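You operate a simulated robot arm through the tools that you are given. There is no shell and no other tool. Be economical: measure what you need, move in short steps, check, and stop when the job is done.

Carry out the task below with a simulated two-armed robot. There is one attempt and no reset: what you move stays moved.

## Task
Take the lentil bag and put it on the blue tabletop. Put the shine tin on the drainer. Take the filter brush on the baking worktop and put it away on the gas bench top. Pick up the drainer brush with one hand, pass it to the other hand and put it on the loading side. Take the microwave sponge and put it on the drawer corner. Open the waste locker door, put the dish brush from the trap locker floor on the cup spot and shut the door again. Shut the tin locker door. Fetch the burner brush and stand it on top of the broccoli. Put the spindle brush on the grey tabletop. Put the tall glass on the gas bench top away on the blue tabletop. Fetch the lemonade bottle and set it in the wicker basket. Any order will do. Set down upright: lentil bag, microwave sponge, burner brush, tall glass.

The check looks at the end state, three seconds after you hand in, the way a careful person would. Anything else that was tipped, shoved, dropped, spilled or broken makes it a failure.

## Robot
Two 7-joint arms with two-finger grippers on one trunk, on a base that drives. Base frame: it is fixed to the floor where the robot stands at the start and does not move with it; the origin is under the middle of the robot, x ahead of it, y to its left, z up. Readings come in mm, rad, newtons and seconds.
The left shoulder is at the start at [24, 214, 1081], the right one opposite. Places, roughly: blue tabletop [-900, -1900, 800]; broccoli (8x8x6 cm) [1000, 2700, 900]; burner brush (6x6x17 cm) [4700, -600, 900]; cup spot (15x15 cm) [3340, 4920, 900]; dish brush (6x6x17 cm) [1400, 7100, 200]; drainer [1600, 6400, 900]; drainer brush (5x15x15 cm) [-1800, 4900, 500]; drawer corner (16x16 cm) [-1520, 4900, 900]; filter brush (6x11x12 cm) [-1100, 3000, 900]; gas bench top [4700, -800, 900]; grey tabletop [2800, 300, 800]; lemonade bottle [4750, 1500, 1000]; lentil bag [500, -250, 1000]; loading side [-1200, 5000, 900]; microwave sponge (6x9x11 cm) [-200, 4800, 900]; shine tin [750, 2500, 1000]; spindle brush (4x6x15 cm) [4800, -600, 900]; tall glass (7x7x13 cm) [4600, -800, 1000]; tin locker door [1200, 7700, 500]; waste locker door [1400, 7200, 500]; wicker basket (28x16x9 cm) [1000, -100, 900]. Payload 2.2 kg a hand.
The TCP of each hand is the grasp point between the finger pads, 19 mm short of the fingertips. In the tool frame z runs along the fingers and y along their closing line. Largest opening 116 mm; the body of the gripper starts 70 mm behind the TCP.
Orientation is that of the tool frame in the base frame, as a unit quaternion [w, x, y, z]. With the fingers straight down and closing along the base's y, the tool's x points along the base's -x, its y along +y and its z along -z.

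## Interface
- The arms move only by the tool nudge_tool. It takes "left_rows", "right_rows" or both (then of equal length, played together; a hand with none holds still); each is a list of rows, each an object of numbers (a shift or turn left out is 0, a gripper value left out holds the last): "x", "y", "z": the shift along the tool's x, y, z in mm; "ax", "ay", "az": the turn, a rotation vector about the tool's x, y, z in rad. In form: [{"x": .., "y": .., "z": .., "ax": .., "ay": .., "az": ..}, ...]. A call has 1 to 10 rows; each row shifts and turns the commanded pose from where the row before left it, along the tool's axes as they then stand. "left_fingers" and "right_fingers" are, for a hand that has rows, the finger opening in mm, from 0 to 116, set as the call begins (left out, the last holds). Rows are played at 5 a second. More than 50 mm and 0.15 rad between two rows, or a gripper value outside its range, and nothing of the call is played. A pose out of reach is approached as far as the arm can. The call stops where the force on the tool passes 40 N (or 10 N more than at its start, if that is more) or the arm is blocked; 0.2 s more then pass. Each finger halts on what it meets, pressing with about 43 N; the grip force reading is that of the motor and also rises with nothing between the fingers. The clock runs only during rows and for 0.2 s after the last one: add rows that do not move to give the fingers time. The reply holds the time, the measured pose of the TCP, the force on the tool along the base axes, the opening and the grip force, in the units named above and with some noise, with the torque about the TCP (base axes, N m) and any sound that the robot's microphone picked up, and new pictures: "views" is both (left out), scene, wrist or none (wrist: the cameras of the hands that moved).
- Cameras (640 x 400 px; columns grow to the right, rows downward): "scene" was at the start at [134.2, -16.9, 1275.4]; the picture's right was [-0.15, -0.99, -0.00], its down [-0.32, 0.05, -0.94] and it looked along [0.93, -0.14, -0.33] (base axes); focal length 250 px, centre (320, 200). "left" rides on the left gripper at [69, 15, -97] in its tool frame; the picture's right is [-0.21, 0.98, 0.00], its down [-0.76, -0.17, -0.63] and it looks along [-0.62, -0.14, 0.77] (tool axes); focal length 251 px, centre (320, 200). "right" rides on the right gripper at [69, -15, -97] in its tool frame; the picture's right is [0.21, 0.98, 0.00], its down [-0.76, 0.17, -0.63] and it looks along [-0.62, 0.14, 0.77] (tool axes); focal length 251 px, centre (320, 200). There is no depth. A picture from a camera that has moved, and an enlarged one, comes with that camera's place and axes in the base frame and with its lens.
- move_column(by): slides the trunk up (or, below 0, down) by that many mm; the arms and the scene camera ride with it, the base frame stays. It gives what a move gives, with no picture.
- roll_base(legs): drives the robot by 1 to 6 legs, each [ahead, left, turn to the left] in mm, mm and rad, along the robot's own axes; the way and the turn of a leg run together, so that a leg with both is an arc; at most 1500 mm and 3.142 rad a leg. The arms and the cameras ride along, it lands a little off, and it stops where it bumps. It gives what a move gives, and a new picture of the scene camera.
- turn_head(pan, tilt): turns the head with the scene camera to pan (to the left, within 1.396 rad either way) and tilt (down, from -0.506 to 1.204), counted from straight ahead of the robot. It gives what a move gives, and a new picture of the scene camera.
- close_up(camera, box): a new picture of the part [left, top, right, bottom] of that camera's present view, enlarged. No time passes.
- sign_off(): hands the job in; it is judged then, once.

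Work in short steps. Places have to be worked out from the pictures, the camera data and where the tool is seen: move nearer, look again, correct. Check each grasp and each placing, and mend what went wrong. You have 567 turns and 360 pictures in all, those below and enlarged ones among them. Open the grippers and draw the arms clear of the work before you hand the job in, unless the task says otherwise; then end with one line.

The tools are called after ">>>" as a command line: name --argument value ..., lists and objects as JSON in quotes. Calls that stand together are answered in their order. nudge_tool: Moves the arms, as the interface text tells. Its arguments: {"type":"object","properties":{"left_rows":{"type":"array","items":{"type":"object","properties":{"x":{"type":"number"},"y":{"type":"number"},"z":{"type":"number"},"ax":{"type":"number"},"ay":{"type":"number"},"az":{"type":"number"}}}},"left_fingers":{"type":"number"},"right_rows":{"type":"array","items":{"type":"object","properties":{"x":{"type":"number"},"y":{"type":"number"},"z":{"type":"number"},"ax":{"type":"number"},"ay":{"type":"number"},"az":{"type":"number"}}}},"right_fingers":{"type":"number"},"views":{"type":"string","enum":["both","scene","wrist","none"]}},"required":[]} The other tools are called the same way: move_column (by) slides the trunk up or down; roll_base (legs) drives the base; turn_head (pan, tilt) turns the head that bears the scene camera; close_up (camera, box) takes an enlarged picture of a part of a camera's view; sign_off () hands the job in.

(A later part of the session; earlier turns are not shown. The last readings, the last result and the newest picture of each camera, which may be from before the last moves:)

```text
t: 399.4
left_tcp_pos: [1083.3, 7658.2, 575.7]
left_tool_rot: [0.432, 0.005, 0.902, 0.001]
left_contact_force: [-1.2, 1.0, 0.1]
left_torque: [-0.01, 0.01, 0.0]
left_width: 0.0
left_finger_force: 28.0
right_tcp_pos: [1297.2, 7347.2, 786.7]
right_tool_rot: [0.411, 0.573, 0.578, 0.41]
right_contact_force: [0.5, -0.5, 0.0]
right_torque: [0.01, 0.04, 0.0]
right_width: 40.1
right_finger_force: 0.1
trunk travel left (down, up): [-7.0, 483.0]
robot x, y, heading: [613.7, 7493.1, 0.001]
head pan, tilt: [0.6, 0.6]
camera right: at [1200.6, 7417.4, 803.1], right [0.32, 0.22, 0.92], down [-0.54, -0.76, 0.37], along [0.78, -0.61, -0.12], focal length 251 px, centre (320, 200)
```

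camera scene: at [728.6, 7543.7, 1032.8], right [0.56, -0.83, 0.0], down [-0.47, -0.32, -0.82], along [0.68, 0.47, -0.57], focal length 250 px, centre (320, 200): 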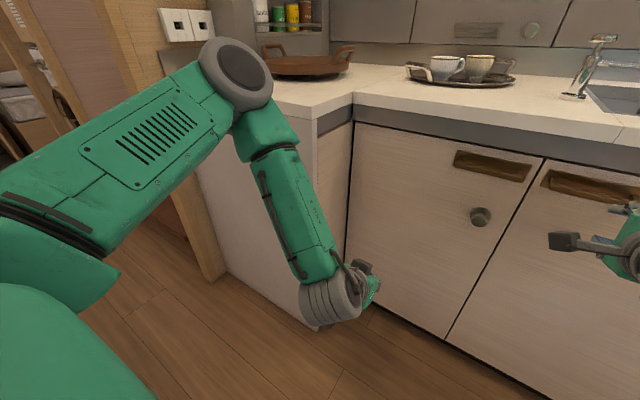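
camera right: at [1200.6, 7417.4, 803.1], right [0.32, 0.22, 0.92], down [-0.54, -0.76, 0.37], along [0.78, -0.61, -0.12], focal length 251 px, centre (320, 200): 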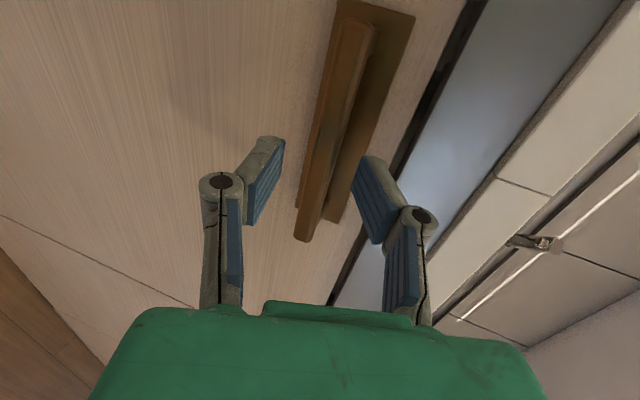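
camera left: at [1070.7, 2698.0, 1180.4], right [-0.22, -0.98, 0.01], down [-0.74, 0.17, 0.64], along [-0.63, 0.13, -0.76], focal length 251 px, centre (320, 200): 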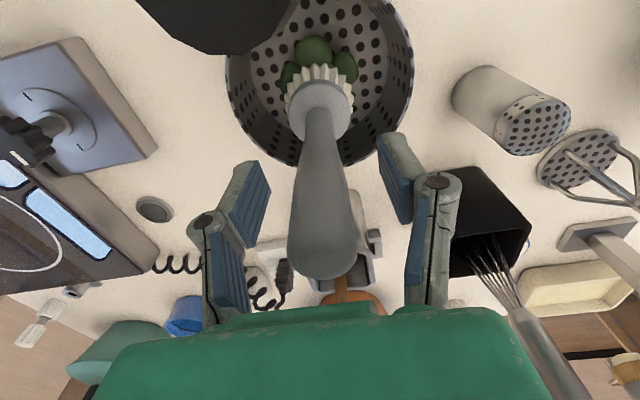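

Triangulation puts the bar at x about 1298, i.e. already between the fingers. Closing.

>>> nudge_tool --right_rows '[{}, {}, {}]' --right_fingers 0 --views "wrist"

```text
t: 400.2
left_tcp_pos: [1082.8, 7658.8, 576.8]
left_tool_rot: [0.433, 0.005, 0.901, 0.001]
left_contact_force: [-0.2, 0.2, -0.3]
left_torque: [0.01, -0.01, 0.0]
left_width: 0.1
left_finger_force: 28.5
right_tcp_pos: [1294.8, 7347.7, 786.3]
right_tool_rot: [0.411, 0.573, 0.578, 0.411]
right_contact_force: [-9.6, 1.5, 0.8]
right_torque: [0.02, -0.01, -0.05]
right_width: 0.1
right_finger_force: 28.2
trunk travel left (down, up): [-7.0, 483.0]
robot x, y, heading: [614.8, 7496.5, -0.003]
head pan, tilt: [0.6, 0.6]
camera right: at [1199.4, 7417.7, 803.3], right [0.32, 0.22, 0.92], down [-0.54, -0.76, 0.37], along [0.78, -0.61, -0.12], focal length 251 px, centre (320, 200)
```

right: 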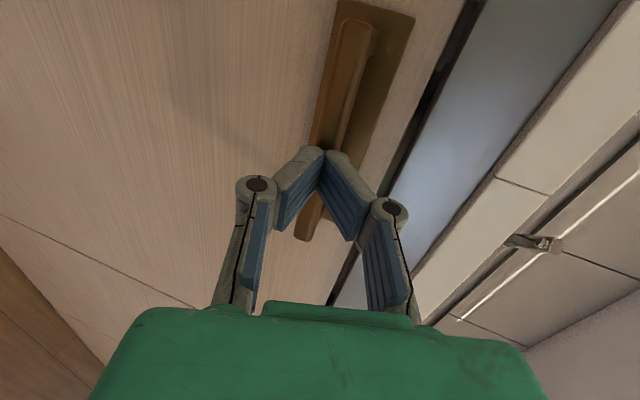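

The fingers closed in front of the bar, their tips touching it. Open, advance 17 mm, close again.

>>> nudge_tool --right_rows '[{"z": -15}, {}, {}]' --right_fingers 44 --views "none"

>>> nudge_tool --right_rows '[{"z": 15}, {"z": 10}, {"z": 9}, {}]' --views "none"

>>> nudge_tool --right_rows '[{}, {}, {}]' --right_fingers 0 --views "wrist"

```text
t: 401.0
left_tcp_pos: [1083.4, 7658.2, 576.8]
left_tool_rot: [0.432, 0.006, 0.902, 0.0]
left_contact_force: [-0.3, 0.4, 0.1]
left_torque: [-0.03, 0.01, 0.0]
left_width: 0.2
left_finger_force: 28.5
right_tcp_pos: [1282.6, 7347.4, 790.8]
right_tool_rot: [0.411, 0.573, 0.579, 0.41]
right_contact_force: [0.0, -0.4, 0.5]
right_torque: [-0.03, 0.01, 0.01]
right_width: 44.1
right_finger_force: 0.1
trunk travel left (down, up): [-7.0, 483.0]
robot x, y, heading: [616.3, 7496.6, 0.0]
head pan, tilt: [0.6, 0.6]
```

```text
t: 402.0
left_tcp_pos: [1083.7, 7657.9, 576.2]
left_tool_rot: [0.433, 0.006, 0.901, 0.0]
left_contact_force: [1.3, 0.0, 0.2]
left_torque: [-0.03, 0.01, -0.01]
left_width: 0.0
left_finger_force: 28.6
right_tcp_pos: [1313.8, 7348.2, 780.5]
right_tool_rot: [0.411, 0.573, 0.578, 0.411]
right_contact_force: [0.9, 0.2, 0.2]
right_torque: [0.01, 0.0, -0.03]
right_width: 44.1
right_finger_force: 0.1
trunk travel left (down, up): [-7.0, 483.0]
robot x, y, heading: [611.8, 7496.2, -0.002]
head pan, tilt: [0.6, 0.6]
```

```text
t: 402.8
left_tcp_pos: [1083.1, 7658.4, 578.3]
left_tool_rot: [0.433, 0.005, 0.901, 0.001]
left_contact_force: [0.9, 0.2, 0.5]
left_torque: [0.02, 0.03, 0.0]
left_width: 0.0
left_finger_force: 27.9
right_tcp_pos: [1313.8, 7348.8, 782.5]
right_tool_rot: [0.412, 0.573, 0.577, 0.412]
right_contact_force: [4.6, -2.0, 16.4]
right_torque: [0.02, -0.43, 0.48]
right_width: 11.5
right_finger_force: 38.4
trunk travel left (down, up): [-7.0, 483.0]
robot x, y, heading: [613.3, 7497.8, -0.003]
head pan, tilt: [0.6, 0.6]
camera right: at [1217.4, 7418.4, 798.8], right [0.31, 0.22, 0.92], down [-0.54, -0.76, 0.36], along [0.78, -0.61, -0.12], focal length 251 px, centre (320, 200)
```

right: 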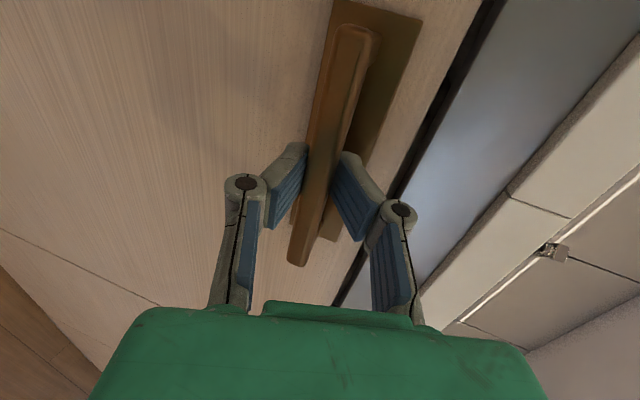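

The bar is gripped. I'll pull by reversing the base 90 mm.

>>> roll_base --legs '[[-100, -8, 0]]'

```text
t: 404.3
left_tcp_pos: [978.7, 7652.3, 578.3]
left_tool_rot: [0.435, 0.004, 0.901, -0.002]
left_contact_force: [0.2, 0.2, -0.6]
left_torque: [0.0, 0.04, -0.01]
left_width: 0.2
left_finger_force: 29.1
right_tcp_pos: [1210.7, 7329.6, 777.2]
right_tool_rot: [0.42, 0.58, 0.573, 0.398]
right_contact_force: [5.8, -10.7, -16.3]
right_torque: [0.32, -0.04, 0.23]
right_width: 6.0
right_finger_force: 29.5
trunk travel left (down, up): [-7.0, 483.0]
robot x, y, heading: [512.7, 7488.4, -0.008]
head pan, tilt: [0.6, 0.6]
stopped in leg 1: the force on the tool passed its limit at 42 N (the readings are from after the stop); the commanded pose is now the measured one
camera scene: at [630.6, 7531.1, 1032.4], right [0.56, -0.83, -0.01], down [-0.47, -0.31, -0.82], along [0.68, 0.47, -0.57], focal length 250 px, centre (320, 200)
```

scene: 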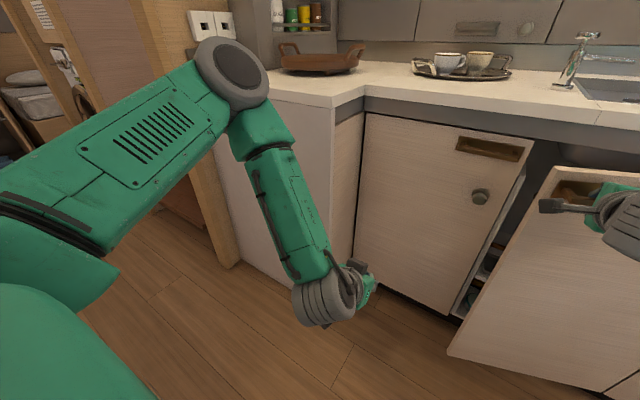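

The door opened about 17° and the grip is slipping off. I'll open, yaw the hand to match the door, advance a little and re-grip.

>>> nudge_tool --right_rows '[{"z": -12}, {}, {"ay": 0.135, "az": -0.048}, {"ay": 0.135, "az": -0.048}, {"z": 10}, {"z": 10}, {"z": 8}]' --right_fingers 46 --views "wrist"

```text
t: 405.9
left_tcp_pos: [978.4, 7655.2, 579.6]
left_tool_rot: [0.436, 0.004, 0.9, -0.003]
left_contact_force: [0.3, -0.5, -0.3]
left_torque: [-0.02, 0.0, 0.02]
left_width: 0.0
left_finger_force: 28.6
right_tcp_pos: [1223.7, 7341.4, 776.4]
right_tool_rot: [0.358, 0.49, 0.651, 0.456]
right_contact_force: [-0.4, -0.6, 0.0]
right_torque: [0.01, 0.01, -0.03]
right_width: 46.2
right_finger_force: 0.1
trunk travel left (down, up): [-7.0, 483.0]
robot x, y, heading: [511.0, 7489.7, -0.006]
head pan, tilt: [0.6, 0.6]
camera right: at [1112.1, 7384.9, 792.7], right [0.25, 0.31, 0.92], down [-0.33, -0.87, 0.38], along [0.91, -0.39, -0.11], focal length 251 px, centre (320, 200)
```

right: 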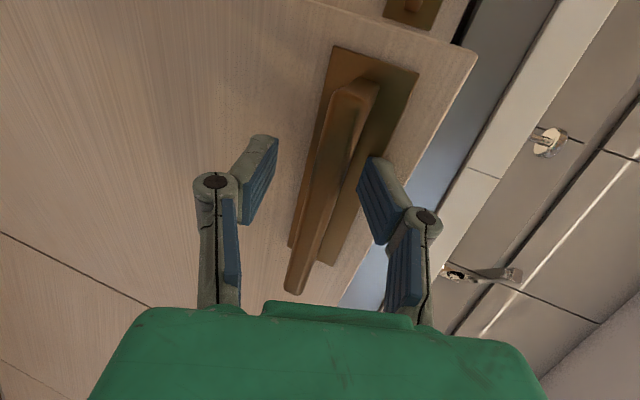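

Bar is between the fingers again; close.

>>> nudge_tool --right_rows '[{"z": 3}, {}, {}, {}]' --right_fingers 0 --views "none"

```text
t: 406.9
left_tcp_pos: [977.9, 7654.0, 579.1]
left_tool_rot: [0.436, 0.003, 0.9, -0.002]
left_contact_force: [-0.5, -0.2, -0.3]
left_torque: [-0.01, 0.0, 0.04]
left_width: 0.0
left_finger_force: 28.7
right_tcp_pos: [1226.2, 7342.8, 776.0]
right_tool_rot: [0.358, 0.489, 0.651, 0.457]
right_contact_force: [0.5, -0.8, 0.3]
right_torque: [-0.04, 0.02, 0.0]
right_width: 0.1
right_finger_force: 28.3
trunk travel left (down, up): [-7.0, 483.0]
robot x, y, heading: [510.8, 7483.8, -0.004]
head pan, tilt: [0.6, 0.6]
```

Nothing gripped. I'll look.

>>> close_up --camera "right" --box '[0, 0, 640, 400]'

```text
1.00 times, centred on (320, 200) of right (not enlarged: the box is as wide or as high as the picture)
camera zoom: at [1115.1, 7386.0, 791.7], right [0.25, 0.31, 0.92], down [-0.33, -0.87, 0.38], along [0.91, -0.39, -0.11], focal length 251 px, centre (320, 200)
```

zoom: 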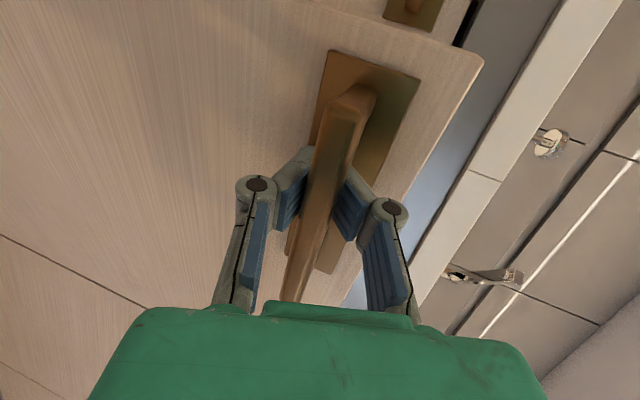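

The bar seems caged behind the closed fingertips. I'll pull along the arc with the base.

>>> roll_base --legs '[[-70, -40, 0]]'

```text
t: 408.0
left_tcp_pos: [909.8, 7619.0, 578.1]
left_tool_rot: [0.435, 0.002, 0.9, -0.004]
left_contact_force: [0.6, 0.2, -0.7]
left_torque: [-0.02, -0.03, -0.07]
left_width: 0.2
left_finger_force: 28.6
right_tcp_pos: [1160.4, 7303.7, 776.8]
right_tool_rot: [0.364, 0.492, 0.649, 0.451]
right_contact_force: [11.5, -16.4, 2.2]
right_torque: [-0.35, 0.18, -0.18]
right_width: 6.3
right_finger_force: 28.5
trunk travel left (down, up): [-7.0, 483.0]
robot x, y, heading: [444.5, 7448.1, 0.005]
head pan, tilt: [0.6, 0.6]
camera scene: at [560.4, 7502.3, 1032.3], right [0.56, -0.83, 0.0], down [-0.47, -0.32, -0.82], along [0.68, 0.46, -0.57], focal length 250 px, centre (320, 200)
```

scene: 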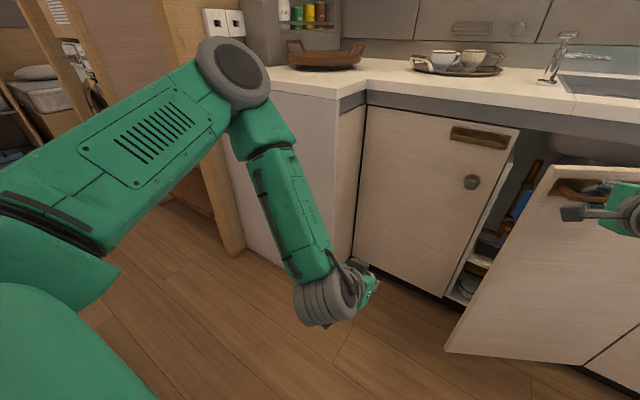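

The door is open about 28°. I'll release the right hand, back it away and up, and extend the left hand toward the gap.

>>> nudge_tool --right_rows '[{}, {}, {"z": -40}, {"z": -40}, {"z": -30}, {"y": 40}, {"y": 40}, {"y": 40}]' --left_rows '[{}, {}, {}, {}, {"z": 30, "x": -23}, {"z": 30, "x": -23}, {"z": 30, "x": -23}, {"z": 30, "x": -23}]' --right_fingers 60 --views "scene"

```text
t: 409.8
left_tcp_pos: [1057.5, 7611.9, 579.0]
left_tool_rot: [0.436, 0.003, 0.9, -0.001]
left_contact_force: [0.6, -0.4, 0.1]
left_torque: [0.02, -0.04, -0.01]
left_width: 0.0
left_finger_force: 28.1
right_tcp_pos: [1095.9, 7286.3, 927.4]
right_tool_rot: [0.362, 0.493, 0.648, 0.455]
right_contact_force: [-0.1, 0.2, -0.4]
right_torque: [0.04, 0.02, 0.01]
right_width: 60.0
right_finger_force: 0.1
trunk travel left (down, up): [-7.0, 483.0]
robot x, y, heading: [443.8, 7448.4, -0.004]
head pan, tilt: [0.6, 0.6]
camera scene: at [559.2, 7493.9, 1032.8], right [0.56, -0.83, 0.0], down [-0.47, -0.32, -0.82], along [0.68, 0.47, -0.57], focal length 250 px, centre (320, 200)
```

scene: 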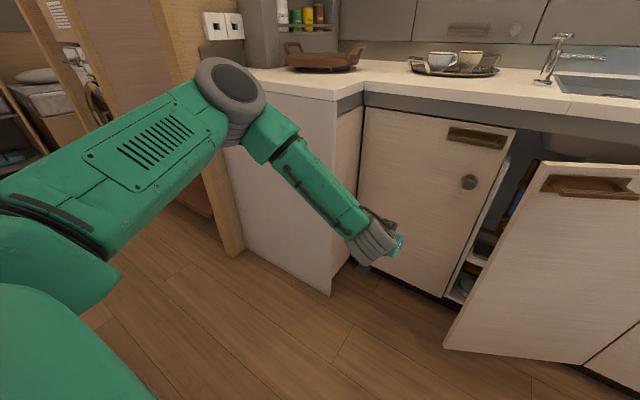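

Free edge is at about (1175,7375). I'll advance the left hand to x about 1255 and then strafe right so the hand sweeps the door open from inside.

>>> nudge_tool --left_rows '[{"z": 30, "x": -23}, {"z": 30, "x": -23}, {"z": 30, "x": -23}]' --views "none"

>>> roll_base --legs '[[90, 0, 0.004], [0, -330, 0]]'

```text
t: 410.6
left_tcp_pos: [1173.4, 7614.0, 576.8]
left_tool_rot: [0.437, 0.003, 0.899, -0.002]
left_contact_force: [-0.5, 0.6, 0.0]
left_torque: [-0.03, -0.03, 0.0]
left_width: 0.0
left_finger_force: 27.8
right_tcp_pos: [1095.8, 7286.5, 927.5]
right_tool_rot: [0.364, 0.492, 0.647, 0.455]
right_contact_force: [-0.1, 0.2, -0.1]
right_torque: [-0.01, -0.01, 0.03]
right_width: 59.8
right_finger_force: 0.1
trunk travel left (down, up): [-7.0, 483.0]
robot x, y, heading: [445.8, 7447.6, -0.004]
head pan, tilt: [0.6, 0.6]
```

```text
t: 412.9
left_tcp_pos: [1262.1, 7430.4, 583.9]
left_tool_rot: [0.443, -0.008, 0.897, 0.004]
left_contact_force: [0.1, -0.3, -0.6]
left_torque: [0.01, -0.02, 0.04]
left_width: 0.1
left_finger_force: 28.8
right_tcp_pos: [1183.5, 7100.3, 935.9]
right_tool_rot: [0.364, 0.483, 0.651, 0.459]
right_contact_force: [0.1, -1.2, 0.3]
right_torque: [-0.01, 0.02, 0.08]
right_width: 60.1
right_finger_force: 0.0
trunk travel left (down, up): [-7.0, 483.0]
robot x, y, heading: [536.1, 7247.6, 0.015]
head pan, tilt: [0.6, 0.6]
stopped in leg 2: the force on the tool passed its limit at 97 N (the readings are from after the stop); the commanded pose is now the measured one
camera scene: at [652.5, 7303.0, 1032.5], right [0.58, -0.82, 0.0], down [-0.47, -0.33, -0.82], along [0.67, 0.47, -0.57], focal length 250 px, centre (320, 200)
```

scene: 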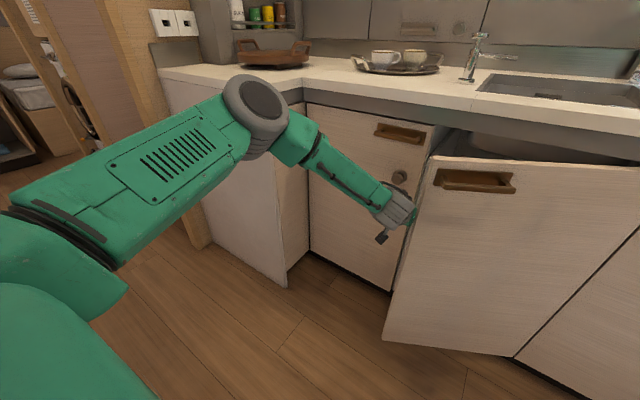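

It jams on the door's end face. I'll instead hook behind the door's top from above: lift the left hand, point it down, and dip its fingers behind the free edge.

>>> nudge_tool --left_rows '[{"y": 30}, {"x": -35, "z": -27}, {"x": -35, "z": -27}, {"x": -35, "z": -27}, {"x": -35, "z": -27}, {"x": -35, "z": -27}, {"x": -35, "z": -27}, {"x": -35, "z": -27}]' --views "none"

>>> nudge_tool --left_rows '[{"ay": 0.14, "x": 15}, {"ay": 0.14, "x": 15}, {"ay": 0.14, "x": 15}, {"ay": 0.14}, {"ay": 0.14}, {"ay": 0.1}]' --views "scene"

```text
t: 414.7
left_tcp_pos: [1259.3, 7450.9, 896.4]
left_tool_rot: [0.443, -0.006, 0.897, 0.007]
left_contact_force: [0.1, -0.2, 0.3]
left_torque: [0.02, -0.03, 0.03]
left_width: 0.0
left_finger_force: 28.5
right_tcp_pos: [1184.0, 7092.2, 934.3]
right_tool_rot: [0.362, 0.484, 0.65, 0.461]
right_contact_force: [-0.7, -1.1, -0.1]
right_torque: [0.0, 0.01, 0.05]
right_width: 60.0
right_finger_force: 0.0
trunk travel left (down, up): [-7.0, 483.0]
robot x, y, heading: [537.9, 7244.2, 0.011]
head pan, tilt: [0.6, 0.6]
```

```text
t: 416.1
left_tcp_pos: [1229.9, 7455.1, 861.5]
left_tool_rot: [0.056, -0.009, 0.998, 0.002]
left_contact_force: [0.6, -0.1, -0.5]
left_torque: [0.03, 0.03, 0.01]
left_width: 0.0
left_finger_force: 28.7
right_tcp_pos: [1183.6, 7095.5, 933.2]
right_tool_rot: [0.362, 0.484, 0.651, 0.459]
right_contact_force: [0.8, -0.3, -0.2]
right_torque: [0.02, 0.0, 0.02]
right_width: 60.1
right_finger_force: 0.0
trunk travel left (down, up): [-7.0, 483.0]
robot x, y, heading: [537.4, 7244.7, 0.011]
head pan, tilt: [0.6, 0.6]
camera scene: at [654.5, 7291.6, 1032.7], right [0.58, -0.82, -0.01], down [-0.47, -0.32, -0.82], along [0.67, 0.48, -0.57], focal length 250 px, centre (320, 200)
```

scene: 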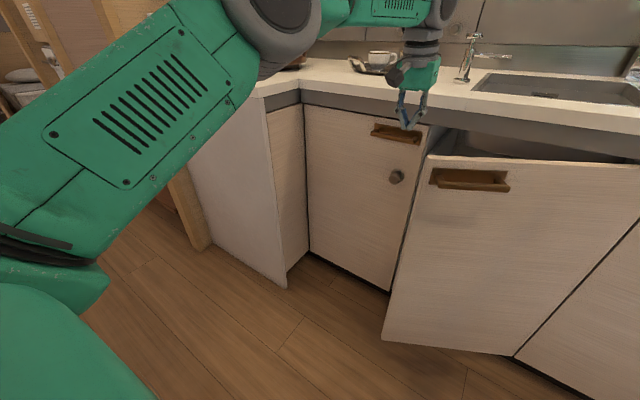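

The left hand points down at (1230,7455). Lower it to z 770 and slide behind the door's free edge, then pull back with the base.

>>> nudge_tool --left_rows '[{"z": 30}, {"z": 30}, {"z": 30}, {"y": -30}, {"y": -30}, {"y": -35}]' --views "scene"

```text
t: 417.5
left_tcp_pos: [1244.8, 7362.7, 769.3]
left_tool_rot: [0.058, -0.01, 0.998, 0.001]
left_contact_force: [-0.1, -0.1, 0.0]
left_torque: [-0.01, 0.0, 0.01]
left_width: 0.0
left_finger_force: 28.8
right_tcp_pos: [1184.0, 7099.2, 933.0]
right_tool_rot: [0.362, 0.483, 0.653, 0.457]
right_contact_force: [-1.3, 0.3, 0.3]
right_torque: [0.03, 0.0, 0.02]
right_width: 60.3
right_finger_force: 0.1
trunk travel left (down, up): [-7.0, 483.0]
robot x, y, heading: [538.2, 7250.6, 0.012]
head pan, tilt: [0.6, 0.6]
camera scene: at [654.1, 7293.5, 1032.7], right [0.58, -0.82, -0.01], down [-0.47, -0.32, -0.82], along [0.67, 0.48, -0.57], focal length 250 px, centre (320, 200)
```

scene: 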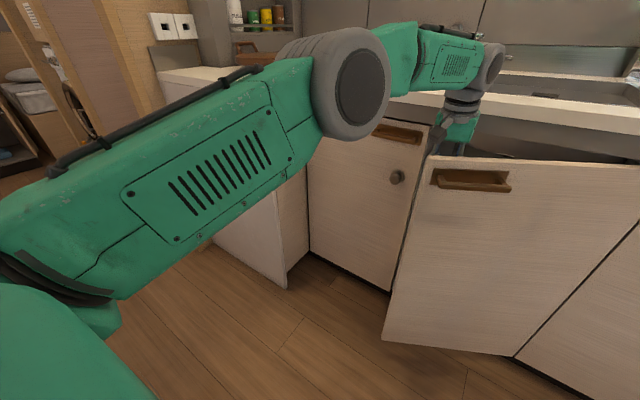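

The fingers are behind the door. I'll draw the hand along the door's arc.

>>> nudge_tool --left_rows '[{"x": 31, "y": -19}, {"x": 43, "y": -25}, {"x": 43, "y": -25}, {"x": 34, "y": -36}, {"x": 34, "y": -36}, {"x": 17, "y": -30}, {"x": 17, "y": -30}, {"x": 17, "y": -30}]' --views "scene"

```text
t: 419.5
left_tcp_pos: [1033.0, 7158.6, 765.7]
left_tool_rot: [0.051, -0.046, 0.997, -0.027]
left_contact_force: [0.6, -0.2, 0.6]
left_torque: [0.01, 0.0, 0.01]
left_width: 0.2
left_finger_force: 28.6
right_tcp_pos: [1183.1, 7094.4, 938.2]
right_tool_rot: [0.369, 0.487, 0.648, 0.455]
right_contact_force: [4.4, -4.8, 1.8]
right_torque: [0.14, 0.3, 0.4]
right_width: 60.0
right_finger_force: 0.0
trunk travel left (down, up): [-7.0, 483.0]
robot x, y, heading: [538.0, 7243.7, 0.009]
head pan, tilt: [0.6, 0.6]
stopped in row 8 (left hand): the arm was blocked; the commanded pose is now the measured one
camera scene: at [652.6, 7294.0, 1033.0], right [0.58, -0.82, 0.0], down [-0.47, -0.32, -0.82], along [0.67, 0.48, -0.57], focal length 250 px, centre (320, 200)
```

scene: 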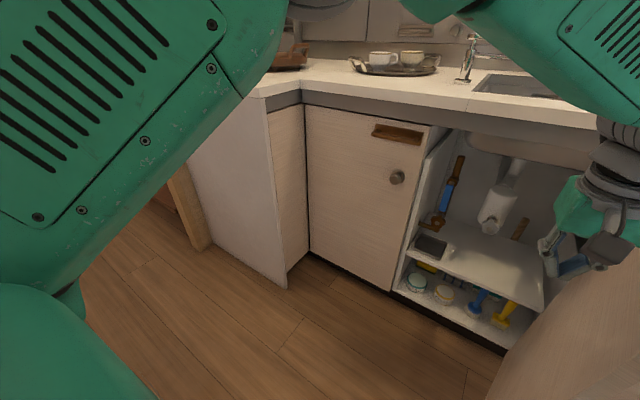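

The door is open about 65-70°, and the locker floor shows a blue and a yellow brush. The two hands touch lightly; I'll lift both clear.

>>> nudge_tool --right_rows '[{"y": 40}, {"y": 40}, {"y": 40}, {}]' --views "none"

>>> nudge_tool --left_rows '[{"z": -40}, {"z": -40}, {"z": -40}, {"y": 40}, {"y": 40}]' --right_rows '[{}, {}, {}, {}, {}]' --views "none"

>>> turn_head --pan 0.1 --tilt 0.75

```text
t: 420.5
left_tcp_pos: [1034.4, 7156.3, 766.2]
left_tool_rot: [0.052, -0.046, 0.997, -0.029]
left_contact_force: [0.8, 0.0, -0.4]
left_torque: [-0.01, 0.01, 0.02]
left_width: 0.2
left_finger_force: 28.7
right_tcp_pos: [1217.9, 7105.2, 1048.2]
right_tool_rot: [0.368, 0.486, 0.648, 0.456]
right_contact_force: [-0.4, 0.6, -0.2]
right_torque: [0.0, -0.04, 0.0]
right_width: 60.0
right_finger_force: 0.1
trunk travel left (down, up): [-7.0, 483.0]
robot x, y, heading: [539.6, 7248.5, 0.015]
head pan, tilt: [0.6, 0.6]
```

```text
t: 421.7
left_tcp_pos: [1014.0, 7243.6, 880.3]
left_tool_rot: [0.052, -0.044, 0.997, -0.027]
left_contact_force: [0.7, 0.4, -0.5]
left_torque: [-0.06, 0.01, -0.01]
left_width: 0.3
left_finger_force: 28.9
right_tcp_pos: [1216.5, 7107.5, 1049.9]
right_tool_rot: [0.368, 0.485, 0.649, 0.456]
right_contact_force: [-0.3, 0.9, 0.4]
right_torque: [0.0, 0.01, -0.02]
right_width: 59.9
right_finger_force: 0.0
trunk travel left (down, up): [-7.0, 483.0]
robot x, y, heading: [537.9, 7246.1, 0.012]
head pan, tilt: [0.6, 0.6]
```

```text
t: 422.7
left_tcp_pos: [1014.2, 7241.6, 880.0]
left_tool_rot: [0.051, -0.045, 0.997, -0.026]
left_contact_force: [-0.7, -0.4, -0.2]
left_torque: [0.01, 0.0, 0.03]
left_width: 0.0
left_finger_force: 28.4
right_tcp_pos: [1218.1, 7105.1, 1048.8]
right_tool_rot: [0.368, 0.487, 0.648, 0.456]
right_contact_force: [-0.4, -0.2, 0.8]
right_torque: [0.02, -0.01, 0.01]
right_width: 60.0
right_finger_force: 0.0
trunk travel left (down, up): [-7.0, 483.0]
robot x, y, heading: [538.2, 7248.0, 0.014]
head pan, tilt: [0.099, 0.75]
camera scene: at [662.7, 7253.1, 1019.9], right [0.11, -0.99, 0.0], down [-0.68, -0.08, -0.73], along [0.72, 0.08, -0.68], focal length 250 px, centre (320, 200)
```

scene: 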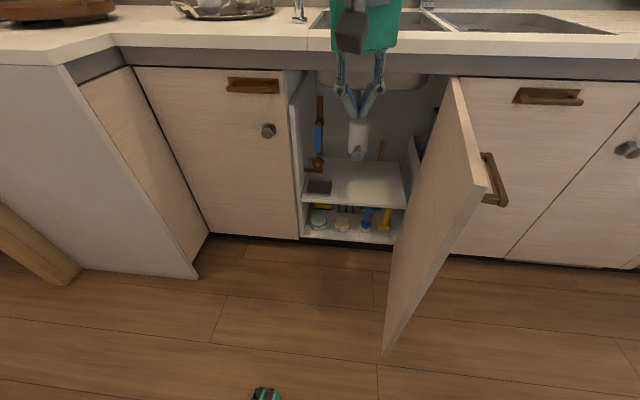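

The door stands at about 78°. Zooming on the locker floor.

>>> close_up --camera "scene" --box '[290, 140, 430, 250]'

```text
3.64 times, centred on (360, 195) of scene
camera zoom: at [662.7, 7253.1, 1019.9], right [0.11, -0.99, 0.0], down [-0.68, -0.08, -0.73], along [0.72, 0.08, -0.68], focal length 908 px, centre (174, 218)
```

zoom: 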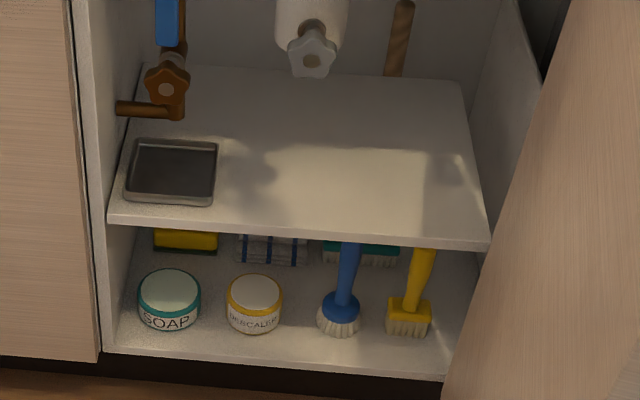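

The blue round-headed brush is the dish brush, at about (1438,7122) on a floor at z about 115, under a shelf at z about 305. I'll first push the door wider with the left hand, strafing the base.

>>> nudge_tool --left_rows '[{"z": 40}, {"z": 40}, {"z": 30}]' --views "none"

>>> roll_base --legs '[[0, -255, 0]]'

```text
t: 423.5
left_tcp_pos: [1028.5, 7233.6, 773.7]
left_tool_rot: [0.054, -0.045, 0.997, -0.03]
left_contact_force: [-0.1, 1.1, 0.3]
left_torque: [-0.03, -0.02, 0.02]
left_width: 0.1
left_finger_force: 28.5
right_tcp_pos: [1218.9, 7105.1, 1049.4]
right_tool_rot: [0.368, 0.486, 0.648, 0.456]
right_contact_force: [0.2, 0.1, -0.2]
right_torque: [-0.03, -0.02, -0.01]
right_width: 59.9
right_finger_force: 0.1
trunk travel left (down, up): [-7.0, 483.0]
robot x, y, heading: [541.1, 7244.8, 0.01]
head pan, tilt: [0.099, 0.75]
```

```text
t: 425.3
left_tcp_pos: [1032.2, 6999.5, 771.6]
left_tool_rot: [0.052, -0.047, 0.997, -0.036]
left_contact_force: [1.2, 0.2, 1.0]
left_torque: [-0.07, 0.05, 0.05]
left_width: 0.0
left_finger_force: 28.7
right_tcp_pos: [1219.7, 6873.3, 1051.0]
right_tool_rot: [0.373, 0.483, 0.651, 0.452]
right_contact_force: [-0.8, 1.3, 0.1]
right_torque: [-0.03, -0.03, -0.08]
right_width: 60.1
right_finger_force: 0.1
trunk travel left (down, up): [-7.0, 483.0]
robot x, y, heading: [538.9, 6998.9, 0.01]
head pan, tilt: [0.099, 0.75]
camera scene: at [665.3, 7019.4, 1019.7], right [0.11, -0.99, 0.01], down [-0.68, -0.08, -0.73], along [0.72, 0.07, -0.69], focal length 250 px, centre (320, 200)
```

scene: 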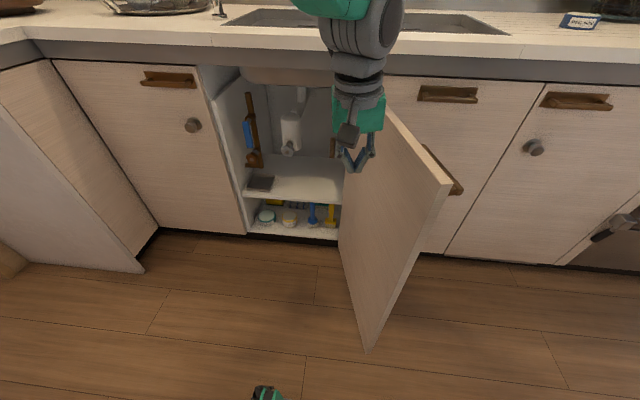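

The door is at about 104° now. I'll lift the left hand and turn the right hand to point forward 30° down with a horizontal closing line.

>>> nudge_tool --left_rows '[{"z": -40}, {"z": -40}, {"z": -40}, {"z": -40}, {}, {}, {}, {}, {}, {}]' --right_rows '[{"ax": 0.0331, "az": -0.1416}, {"ax": 0.0331, "az": -0.1416}, {"ax": 0.0331, "az": -0.1416}, {"ax": 0.0331, "az": -0.1416}, {"ax": 0.0331, "az": -0.1416}, {"ax": 0.0331, "az": -0.1416}, {"ax": 0.0331, "az": -0.1416}, {"ax": 0.0331, "az": -0.1416}, {"ax": 0.0331, "az": -0.1416}, {"ax": 0.0331, "az": -0.1416}]' --views "none"

>>> roll_base --legs '[[0, 340, -0.01]]'

```text
t: 427.5
left_tcp_pos: [1010.6, 7003.2, 936.1]
left_tool_rot: [0.054, -0.048, 0.997, -0.034]
left_contact_force: [1.0, 0.7, 0.4]
left_torque: [-0.07, 0.0, 0.01]
left_width: 0.0
left_finger_force: 28.5
right_tcp_pos: [1217.3, 6866.6, 1052.7]
right_tool_rot: [0.498, -0.004, 0.867, 0.001]
right_contact_force: [0.1, 0.4, -0.1]
right_torque: [0.0, -0.03, -0.04]
right_width: 60.1
right_finger_force: 0.1
trunk travel left (down, up): [-7.0, 483.0]
robot x, y, heading: [542.4, 6999.1, 0.011]
head pan, tilt: [0.099, 0.75]
```

```text
t: 429.8
left_tcp_pos: [1008.7, 7344.7, 935.6]
left_tool_rot: [0.053, -0.045, 0.997, -0.032]
left_contact_force: [-0.4, 0.1, -0.2]
left_torque: [-0.05, 0.02, 0.01]
left_width: 0.3
left_finger_force: 28.4
right_tcp_pos: [1214.0, 7209.0, 1052.8]
right_tool_rot: [0.498, -0.001, 0.867, 0.003]
right_contact_force: [0.2, 0.5, 0.5]
right_torque: [-0.01, 0.01, -0.02]
right_width: 60.0
right_finger_force: 0.0
trunk travel left (down, up): [-7.0, 483.0]
robot x, y, heading: [539.9, 7350.5, 0.004]
head pan, tilt: [0.099, 0.75]
camera scene: at [662.2, 7355.1, 1019.9], right [0.11, -0.99, 0.0], down [-0.68, -0.07, -0.73], along [0.72, 0.08, -0.68], focal length 250 px, centre (320, 200)
```

scene: 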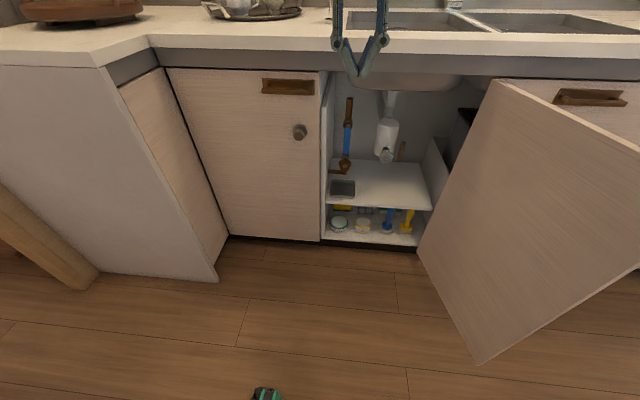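

Now bring the right hand down in front of the locker.

>>> nudge_tool --right_rows '[{"x": 42, "z": 17.3, "y": -8}, {"x": 42, "z": 17.3, "y": -8}, {"x": 42, "z": 17.3, "y": -8}, {"x": 42, "z": 17.3, "y": -8}, {"x": 42, "z": 17.3, "y": -8}, {"x": 42, "z": 17.3, "y": -8}, {"x": 42, "z": 17.3, "y": -8}, {"x": 42, "z": 17.3, "y": -8}, {"x": 42, "z": 17.3, "y": -8}, {"x": 42, "z": 17.3, "y": -8}]' --right_fingers 60 --views "none"

>>> nudge_tool --right_rows '[{"x": 39, "z": 22.5}, {"x": 39, "z": 22.5}, {"x": 39, "z": 22.5}, {"x": 39, "z": 22.5}, {"x": 39, "z": 22.5}, {"x": 39, "z": 22.5}]' --views "both"

```text
t: 431.9
left_tcp_pos: [1005.5, 7346.4, 936.2]
left_tool_rot: [0.054, -0.045, 0.997, -0.032]
left_contact_force: [0.5, -0.1, 0.2]
left_torque: [-0.01, 0.01, 0.0]
left_width: 0.1
left_finger_force: 28.7
right_tcp_pos: [1150.3, 7131.7, 603.9]
right_tool_rot: [0.499, -0.001, 0.866, 0.0]
right_contact_force: [0.4, -0.7, -0.3]
right_torque: [0.01, 0.02, 0.01]
right_width: 59.8
right_finger_force: 0.0
trunk travel left (down, up): [-7.0, 483.0]
robot x, y, heading: [535.9, 7351.3, 0.008]
head pan, tilt: [0.099, 0.75]
```

```text
t: 433.4
left_tcp_pos: [1006.6, 7346.3, 936.6]
left_tool_rot: [0.054, -0.045, 0.997, -0.031]
left_contact_force: [-0.5, -0.7, 1.1]
left_torque: [-0.01, -0.03, 0.04]
left_width: 0.0
left_finger_force: 28.2
right_tcp_pos: [1148.1, 7133.7, 332.5]
right_tool_rot: [0.499, 0.0, 0.867, 0.001]
right_contact_force: [0.3, -0.7, -0.3]
right_torque: [-0.01, 0.02, 0.04]
right_width: 59.9
right_finger_force: 0.1
trunk travel left (down, up): [-7.0, 483.0]
robot x, y, heading: [541.0, 7351.1, 0.011]
head pan, tilt: [0.099, 0.75]
camera scene: at [663.1, 7355.0, 1019.8], right [0.11, -0.99, 0.0], down [-0.68, -0.07, -0.73], along [0.72, 0.08, -0.69], focal length 250 px, centre (320, 200)
camera right: at [1030.7, 7117.9, 321.3], right [-0.11, 0.98, -0.18], down [-0.17, 0.16, 0.97], along [0.98, 0.14, 0.15], focal length 251 px, centre (320, 200)
```

scene: 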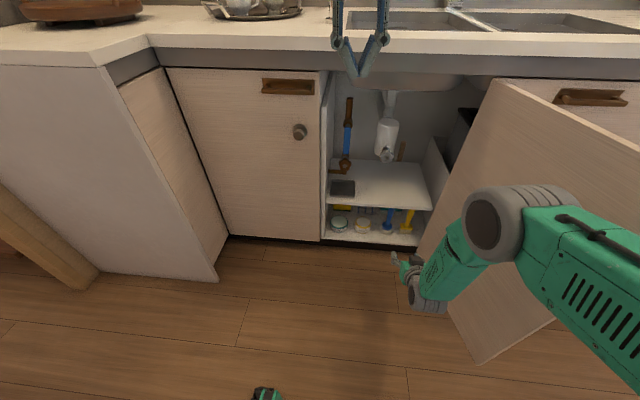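
right: 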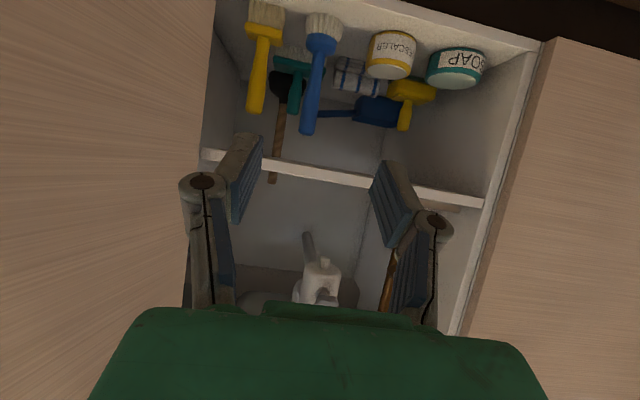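

Clear view of the blue brush at about (1450,7134), handle top at z 280. Lower the hand to z 238, drive forward 130 mm, then extend.

>>> nudge_tool --right_rows '[{"x": 41, "z": 23}, {"x": 41, "z": 23}]' --views "none"

>>> roll_base --legs '[[140, 0, -0.008]]'

>>> nudge_tool --right_rows '[{"x": -20, "z": 34}, {"x": -20, "z": 34}, {}]' --views "wrist"

```text
t: 433.9
left_tcp_pos: [1004.6, 7346.7, 936.6]
left_tool_rot: [0.055, -0.046, 0.997, -0.031]
left_contact_force: [-0.4, -0.4, -0.1]
left_torque: [0.01, 0.02, 0.03]
left_width: 0.1
left_finger_force: 28.4
right_tcp_pos: [1147.1, 7130.7, 239.2]
right_tool_rot: [0.499, -0.001, 0.867, 0.003]
right_contact_force: [0.5, -0.5, 0.3]
right_torque: [-0.03, 0.04, -0.02]
right_width: 59.9
right_finger_force: 0.1
trunk travel left (down, up): [-7.0, 483.0]
robot x, y, heading: [541.4, 7347.5, 0.002]
head pan, tilt: [0.099, 0.75]
```

```text
t: 435.3
left_tcp_pos: [1145.9, 7340.8, 936.8]
left_tool_rot: [0.053, -0.039, 0.997, -0.032]
left_contact_force: [-0.1, 0.7, -0.1]
left_torque: [0.02, 0.01, -0.02]
left_width: 0.0
left_finger_force: 28.4
right_tcp_pos: [1283.3, 7122.8, 238.4]
right_tool_rot: [0.499, 0.006, 0.867, -0.002]
right_contact_force: [0.1, -1.1, -0.7]
right_torque: [0.0, -0.01, 0.01]
right_width: 60.0
right_finger_force: 0.0
trunk travel left (down, up): [-7.0, 483.0]
robot x, y, heading: [678.6, 7345.4, -0.008]
head pan, tilt: [0.099, 0.75]
camera scene: at [803.4, 7354.2, 1019.7], right [0.09, -1.0, 0.0], down [-0.68, -0.06, -0.73], along [0.72, 0.07, -0.69], focal length 250 px, centre (320, 200)
```

scene: 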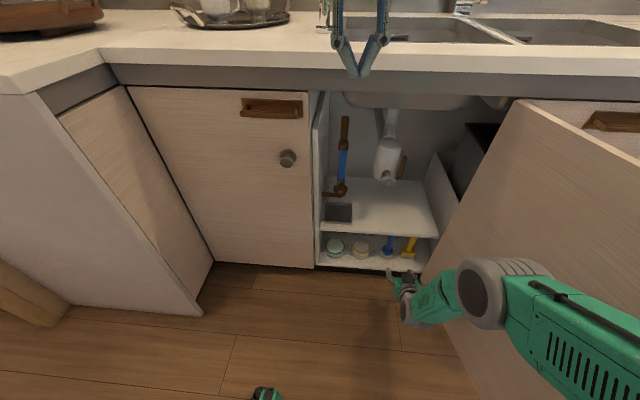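

```text
t: 436.1
left_tcp_pos: [1143.8, 7340.7, 937.4]
left_tool_rot: [0.056, -0.038, 0.997, -0.032]
left_contact_force: [-0.1, 0.5, -0.2]
left_torque: [0.01, 0.02, 0.03]
left_width: 0.0
left_finger_force: 28.9
right_tcp_pos: [1355.5, 7122.8, 245.4]
right_tool_rot: [0.499, 0.005, 0.866, -0.002]
right_contact_force: [0.4, 0.2, 0.4]
right_torque: [0.01, 0.0, -0.02]
right_width: 59.8
right_finger_force: 0.1
right hand out of reach, approached as far as the arm can: row 2
trunk travel left (down, up): [-7.0, 483.0]
robot x, y, heading: [675.9, 7348.9, -0.007]
head pan, tilt: [0.099, 0.75]
camera right: at [1237.3, 7110.2, 234.2], right [-0.1, 0.98, -0.18], down [-0.17, 0.17, 0.97], along [0.98, 0.13, 0.15], focal length 251 px, centre (320, 200)
```

right: 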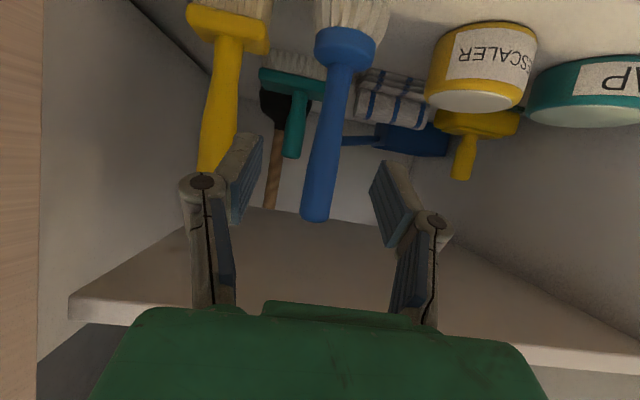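

Brush at (1430,7136). Shift y +13 and drive the last 70 mm so the handle enters between the fingers.

>>> nudge_tool --right_rows '[{"y": 13}, {}]' --views "none"

>>> roll_base --legs '[[70, 0, 0.006]]'

>>> close_up --camera "right" --box '[0, 0, 640, 400]'

```text
t: 436.7
left_tcp_pos: [1143.7, 7339.8, 938.6]
left_tool_rot: [0.056, -0.039, 0.997, -0.032]
left_contact_force: [0.2, 0.7, 0.4]
left_torque: [0.0, -0.03, 0.04]
left_width: 0.0
left_finger_force: 28.3
right_tcp_pos: [1356.9, 7134.1, 246.4]
right_tool_rot: [0.501, 0.005, 0.866, -0.002]
right_contact_force: [0.1, 0.0, 0.0]
right_torque: [0.01, 0.01, -0.01]
right_width: 59.8
right_finger_force: 0.0
trunk travel left (down, up): [-7.0, 483.0]
robot x, y, heading: [674.9, 7347.8, -0.004]
head pan, tilt: [0.099, 0.75]
```

```text
t: 437.7
left_tcp_pos: [1212.7, 7341.9, 938.4]
left_tool_rot: [0.055, -0.041, 0.997, -0.032]
left_contact_force: [0.7, 0.7, 0.4]
left_torque: [0.0, 0.0, 0.01]
left_width: 0.1
left_finger_force: 28.0
right_tcp_pos: [1424.6, 7136.6, 246.9]
right_tool_rot: [0.5, 0.003, 0.866, -0.001]
right_contact_force: [0.3, 1.3, -3.7]
right_torque: [-0.1, -0.2, 0.01]
right_width: 59.8
right_finger_force: 0.0
trunk travel left (down, up): [-7.0, 483.0]
robot x, y, heading: [748.1, 7348.4, -0.005]
head pan, tilt: [0.099, 0.75]
camera scene: at [872.6, 7354.2, 1019.7], right [0.1, -1.0, 0.0], down [-0.68, -0.07, -0.73], along [0.72, 0.07, -0.69], focal length 250 px, centre (320, 200)
```

scene: 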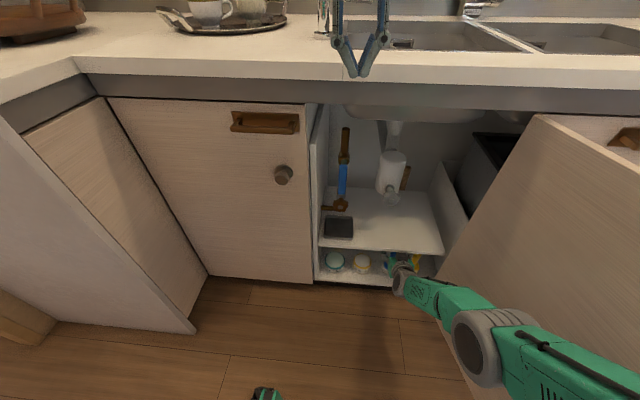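

```text
1.00 times, centred on (320, 200) of right (not enlarged: the box is as wide or as high as the picture)
camera zoom: at [1307.9, 7124.4, 234.9], right [-0.1, 0.98, -0.18], down [-0.17, 0.16, 0.97], along [0.98, 0.13, 0.15], focal length 251 px, centre (320, 200)
```

zoom: 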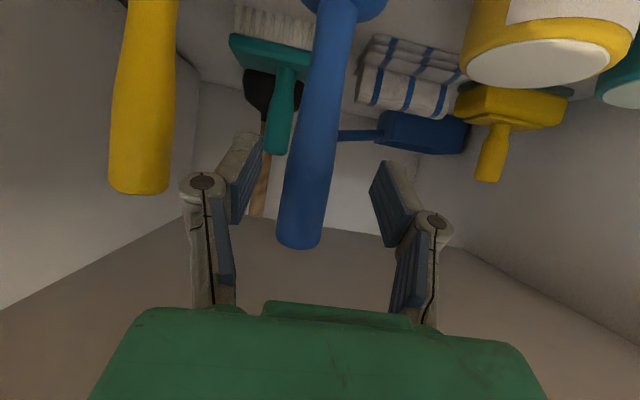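

A slight downward contact is felt (hand near the shelf). I'll lower 10 mm, drive 10 mm more and close.

>>> nudge_tool --right_rows '[{"x": 9, "z": 5, "y": -2}, {}]' --views "none"

>>> roll_base --legs '[[12, 0, 0]]'

>>> nudge_tool --right_rows '[{}, {}, {}, {}]' --right_fingers 0 --views "wrist"

```text
t: 438.3
left_tcp_pos: [1209.3, 7342.1, 940.7]
left_tool_rot: [0.057, -0.041, 0.997, -0.032]
left_contact_force: [0.6, -1.0, 0.1]
left_torque: [-0.04, -0.02, 0.0]
left_width: 0.1
left_finger_force: 28.7
right_tcp_pos: [1418.1, 7137.7, 242.1]
right_tool_rot: [0.502, 0.003, 0.865, -0.001]
right_contact_force: [0.2, 0.3, 0.7]
right_torque: [-0.01, -0.02, -0.01]
right_width: 60.3
right_finger_force: 0.0
right hand out of reach, approached as far as the arm can: row 1
trunk travel left (down, up): [-7.0, 483.0]
robot x, y, heading: [747.0, 7346.5, -0.001]
head pan, tilt: [0.099, 0.75]
```

```text
t: 439.0
left_tcp_pos: [1222.0, 7343.3, 939.4]
left_tool_rot: [0.056, -0.041, 0.997, -0.032]
left_contact_force: [0.0, 0.1, 0.2]
left_torque: [0.03, 0.0, -0.04]
left_width: 0.0
left_finger_force: 27.8
right_tcp_pos: [1429.3, 7139.6, 241.5]
right_tool_rot: [0.502, 0.002, 0.865, 0.0]
right_contact_force: [0.5, -0.6, 0.6]
right_torque: [0.01, -0.03, 0.03]
right_width: 59.9
right_finger_force: 0.1
trunk travel left (down, up): [-7.0, 483.0]
robot x, y, heading: [759.1, 7349.1, -0.002]
head pan, tilt: [0.099, 0.75]
camera scene: at [884.4, 7354.5, 1019.8], right [0.1, -1.0, 0.0], down [-0.68, -0.07, -0.73], along [0.72, 0.07, -0.69], focal length 250 px, centre (320, 200)
```

scene: 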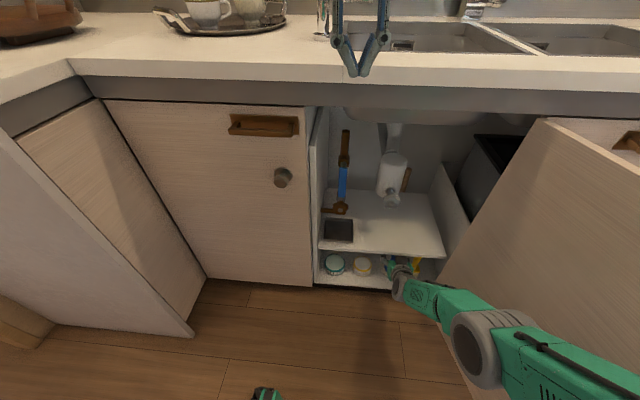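

```text
t: 440.0
left_tcp_pos: [1218.7, 7343.9, 940.8]
left_tool_rot: [0.058, -0.041, 0.997, -0.032]
left_contact_force: [-0.7, 0.2, 0.4]
left_torque: [-0.01, 0.0, 0.0]
left_width: 0.0
left_finger_force: 28.5
right_tcp_pos: [1430.4, 7139.3, 240.9]
right_tool_rot: [0.503, 0.004, 0.864, -0.001]
right_contact_force: [0.4, -1.0, 0.4]
right_torque: [-0.01, -0.08, -0.02]
right_width: 24.7
right_finger_force: 43.6
trunk travel left (down, up): [-7.0, 483.0]
robot x, y, heading: [759.0, 7348.8, 0.001]
head pan, tilt: [0.099, 0.75]
camera right: at [1312.1, 7126.2, 229.0], right [-0.1, 0.98, -0.18], down [-0.18, 0.16, 0.97], along [0.98, 0.13, 0.16], focal length 251 px, centre (320, 200)
```

right: 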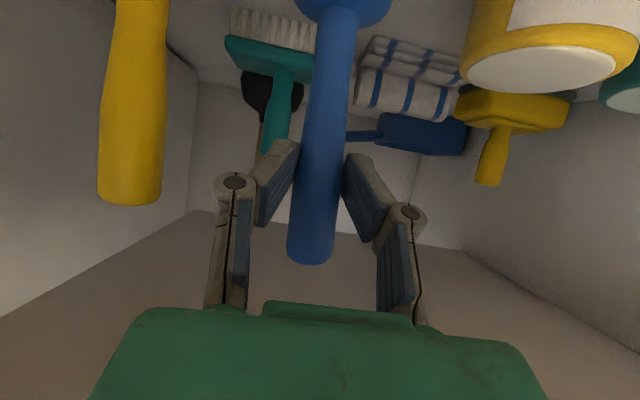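

Gripped. Lift 5 mm with the trunk, then reverse straight out.

>>> move_column --by 6

>>> roll_base --legs '[[-240, 0, 0]]'

>>> close_up --camera "right" --box '[0, 0, 640, 400]'

```text
t: 440.6
left_tcp_pos: [1219.4, 7341.9, 947.2]
left_tool_rot: [0.059, -0.041, 0.997, -0.032]
left_contact_force: [-0.5, 0.1, 0.0]
left_torque: [0.01, -0.02, 0.0]
left_width: 0.0
left_finger_force: 28.3
right_tcp_pos: [1428.9, 7138.3, 245.5]
right_tool_rot: [0.501, 0.003, 0.866, 0.0]
right_contact_force: [-6.7, 0.1, -4.8]
right_torque: [-0.02, -0.66, 0.08]
right_width: 24.5
right_finger_force: 43.5
trunk travel left (down, up): [-13.0, 477.0]
robot x, y, heading: [761.2, 7350.4, -0.001]
head pan, tilt: [0.099, 0.75]
```

```text
t: 442.4
left_tcp_pos: [983.2, 7342.1, 946.6]
left_tool_rot: [0.059, -0.04, 0.997, -0.032]
left_contact_force: [-0.5, -0.4, 0.1]
left_torque: [0.0, -0.01, 0.05]
left_width: 0.0
left_finger_force: 28.0
right_tcp_pos: [1193.8, 7137.7, 248.3]
right_tool_rot: [0.503, 0.004, 0.864, -0.001]
right_contact_force: [0.1, -0.3, -1.8]
right_torque: [0.01, 0.04, 0.01]
right_width: 24.6
right_finger_force: 43.0
trunk travel left (down, up): [-13.0, 477.0]
robot x, y, heading: [520.2, 7349.4, -0.001]
head pan, tilt: [0.099, 0.75]
camera scene: at [647.3, 7354.6, 1026.0], right [0.1, -1.0, 0.0], down [-0.68, -0.06, -0.73], along [0.73, 0.07, -0.68], focal length 250 px, centre (320, 200)
```

scene: 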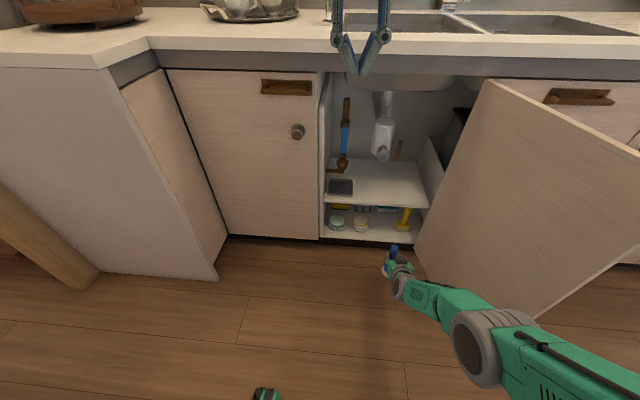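

```text
1.00 times, centred on (320, 200) of right (not enlarged: the box is as wide or as high as the picture)
camera zoom: at [1075.8, 7125.6, 235.1], right [-0.1, 0.98, -0.18], down [-0.18, 0.16, 0.97], along [0.98, 0.13, 0.16], focal length 251 px, centre (320, 200)
```

zoom: 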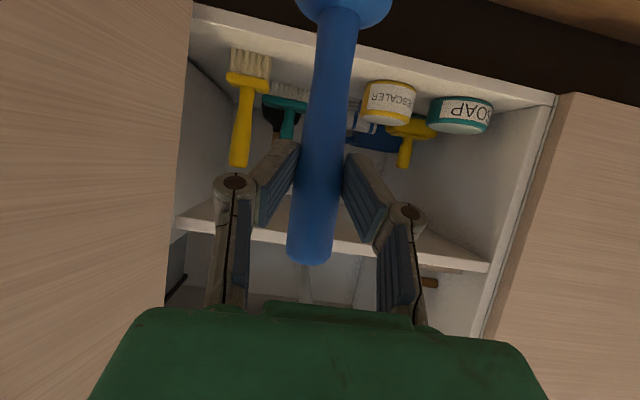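

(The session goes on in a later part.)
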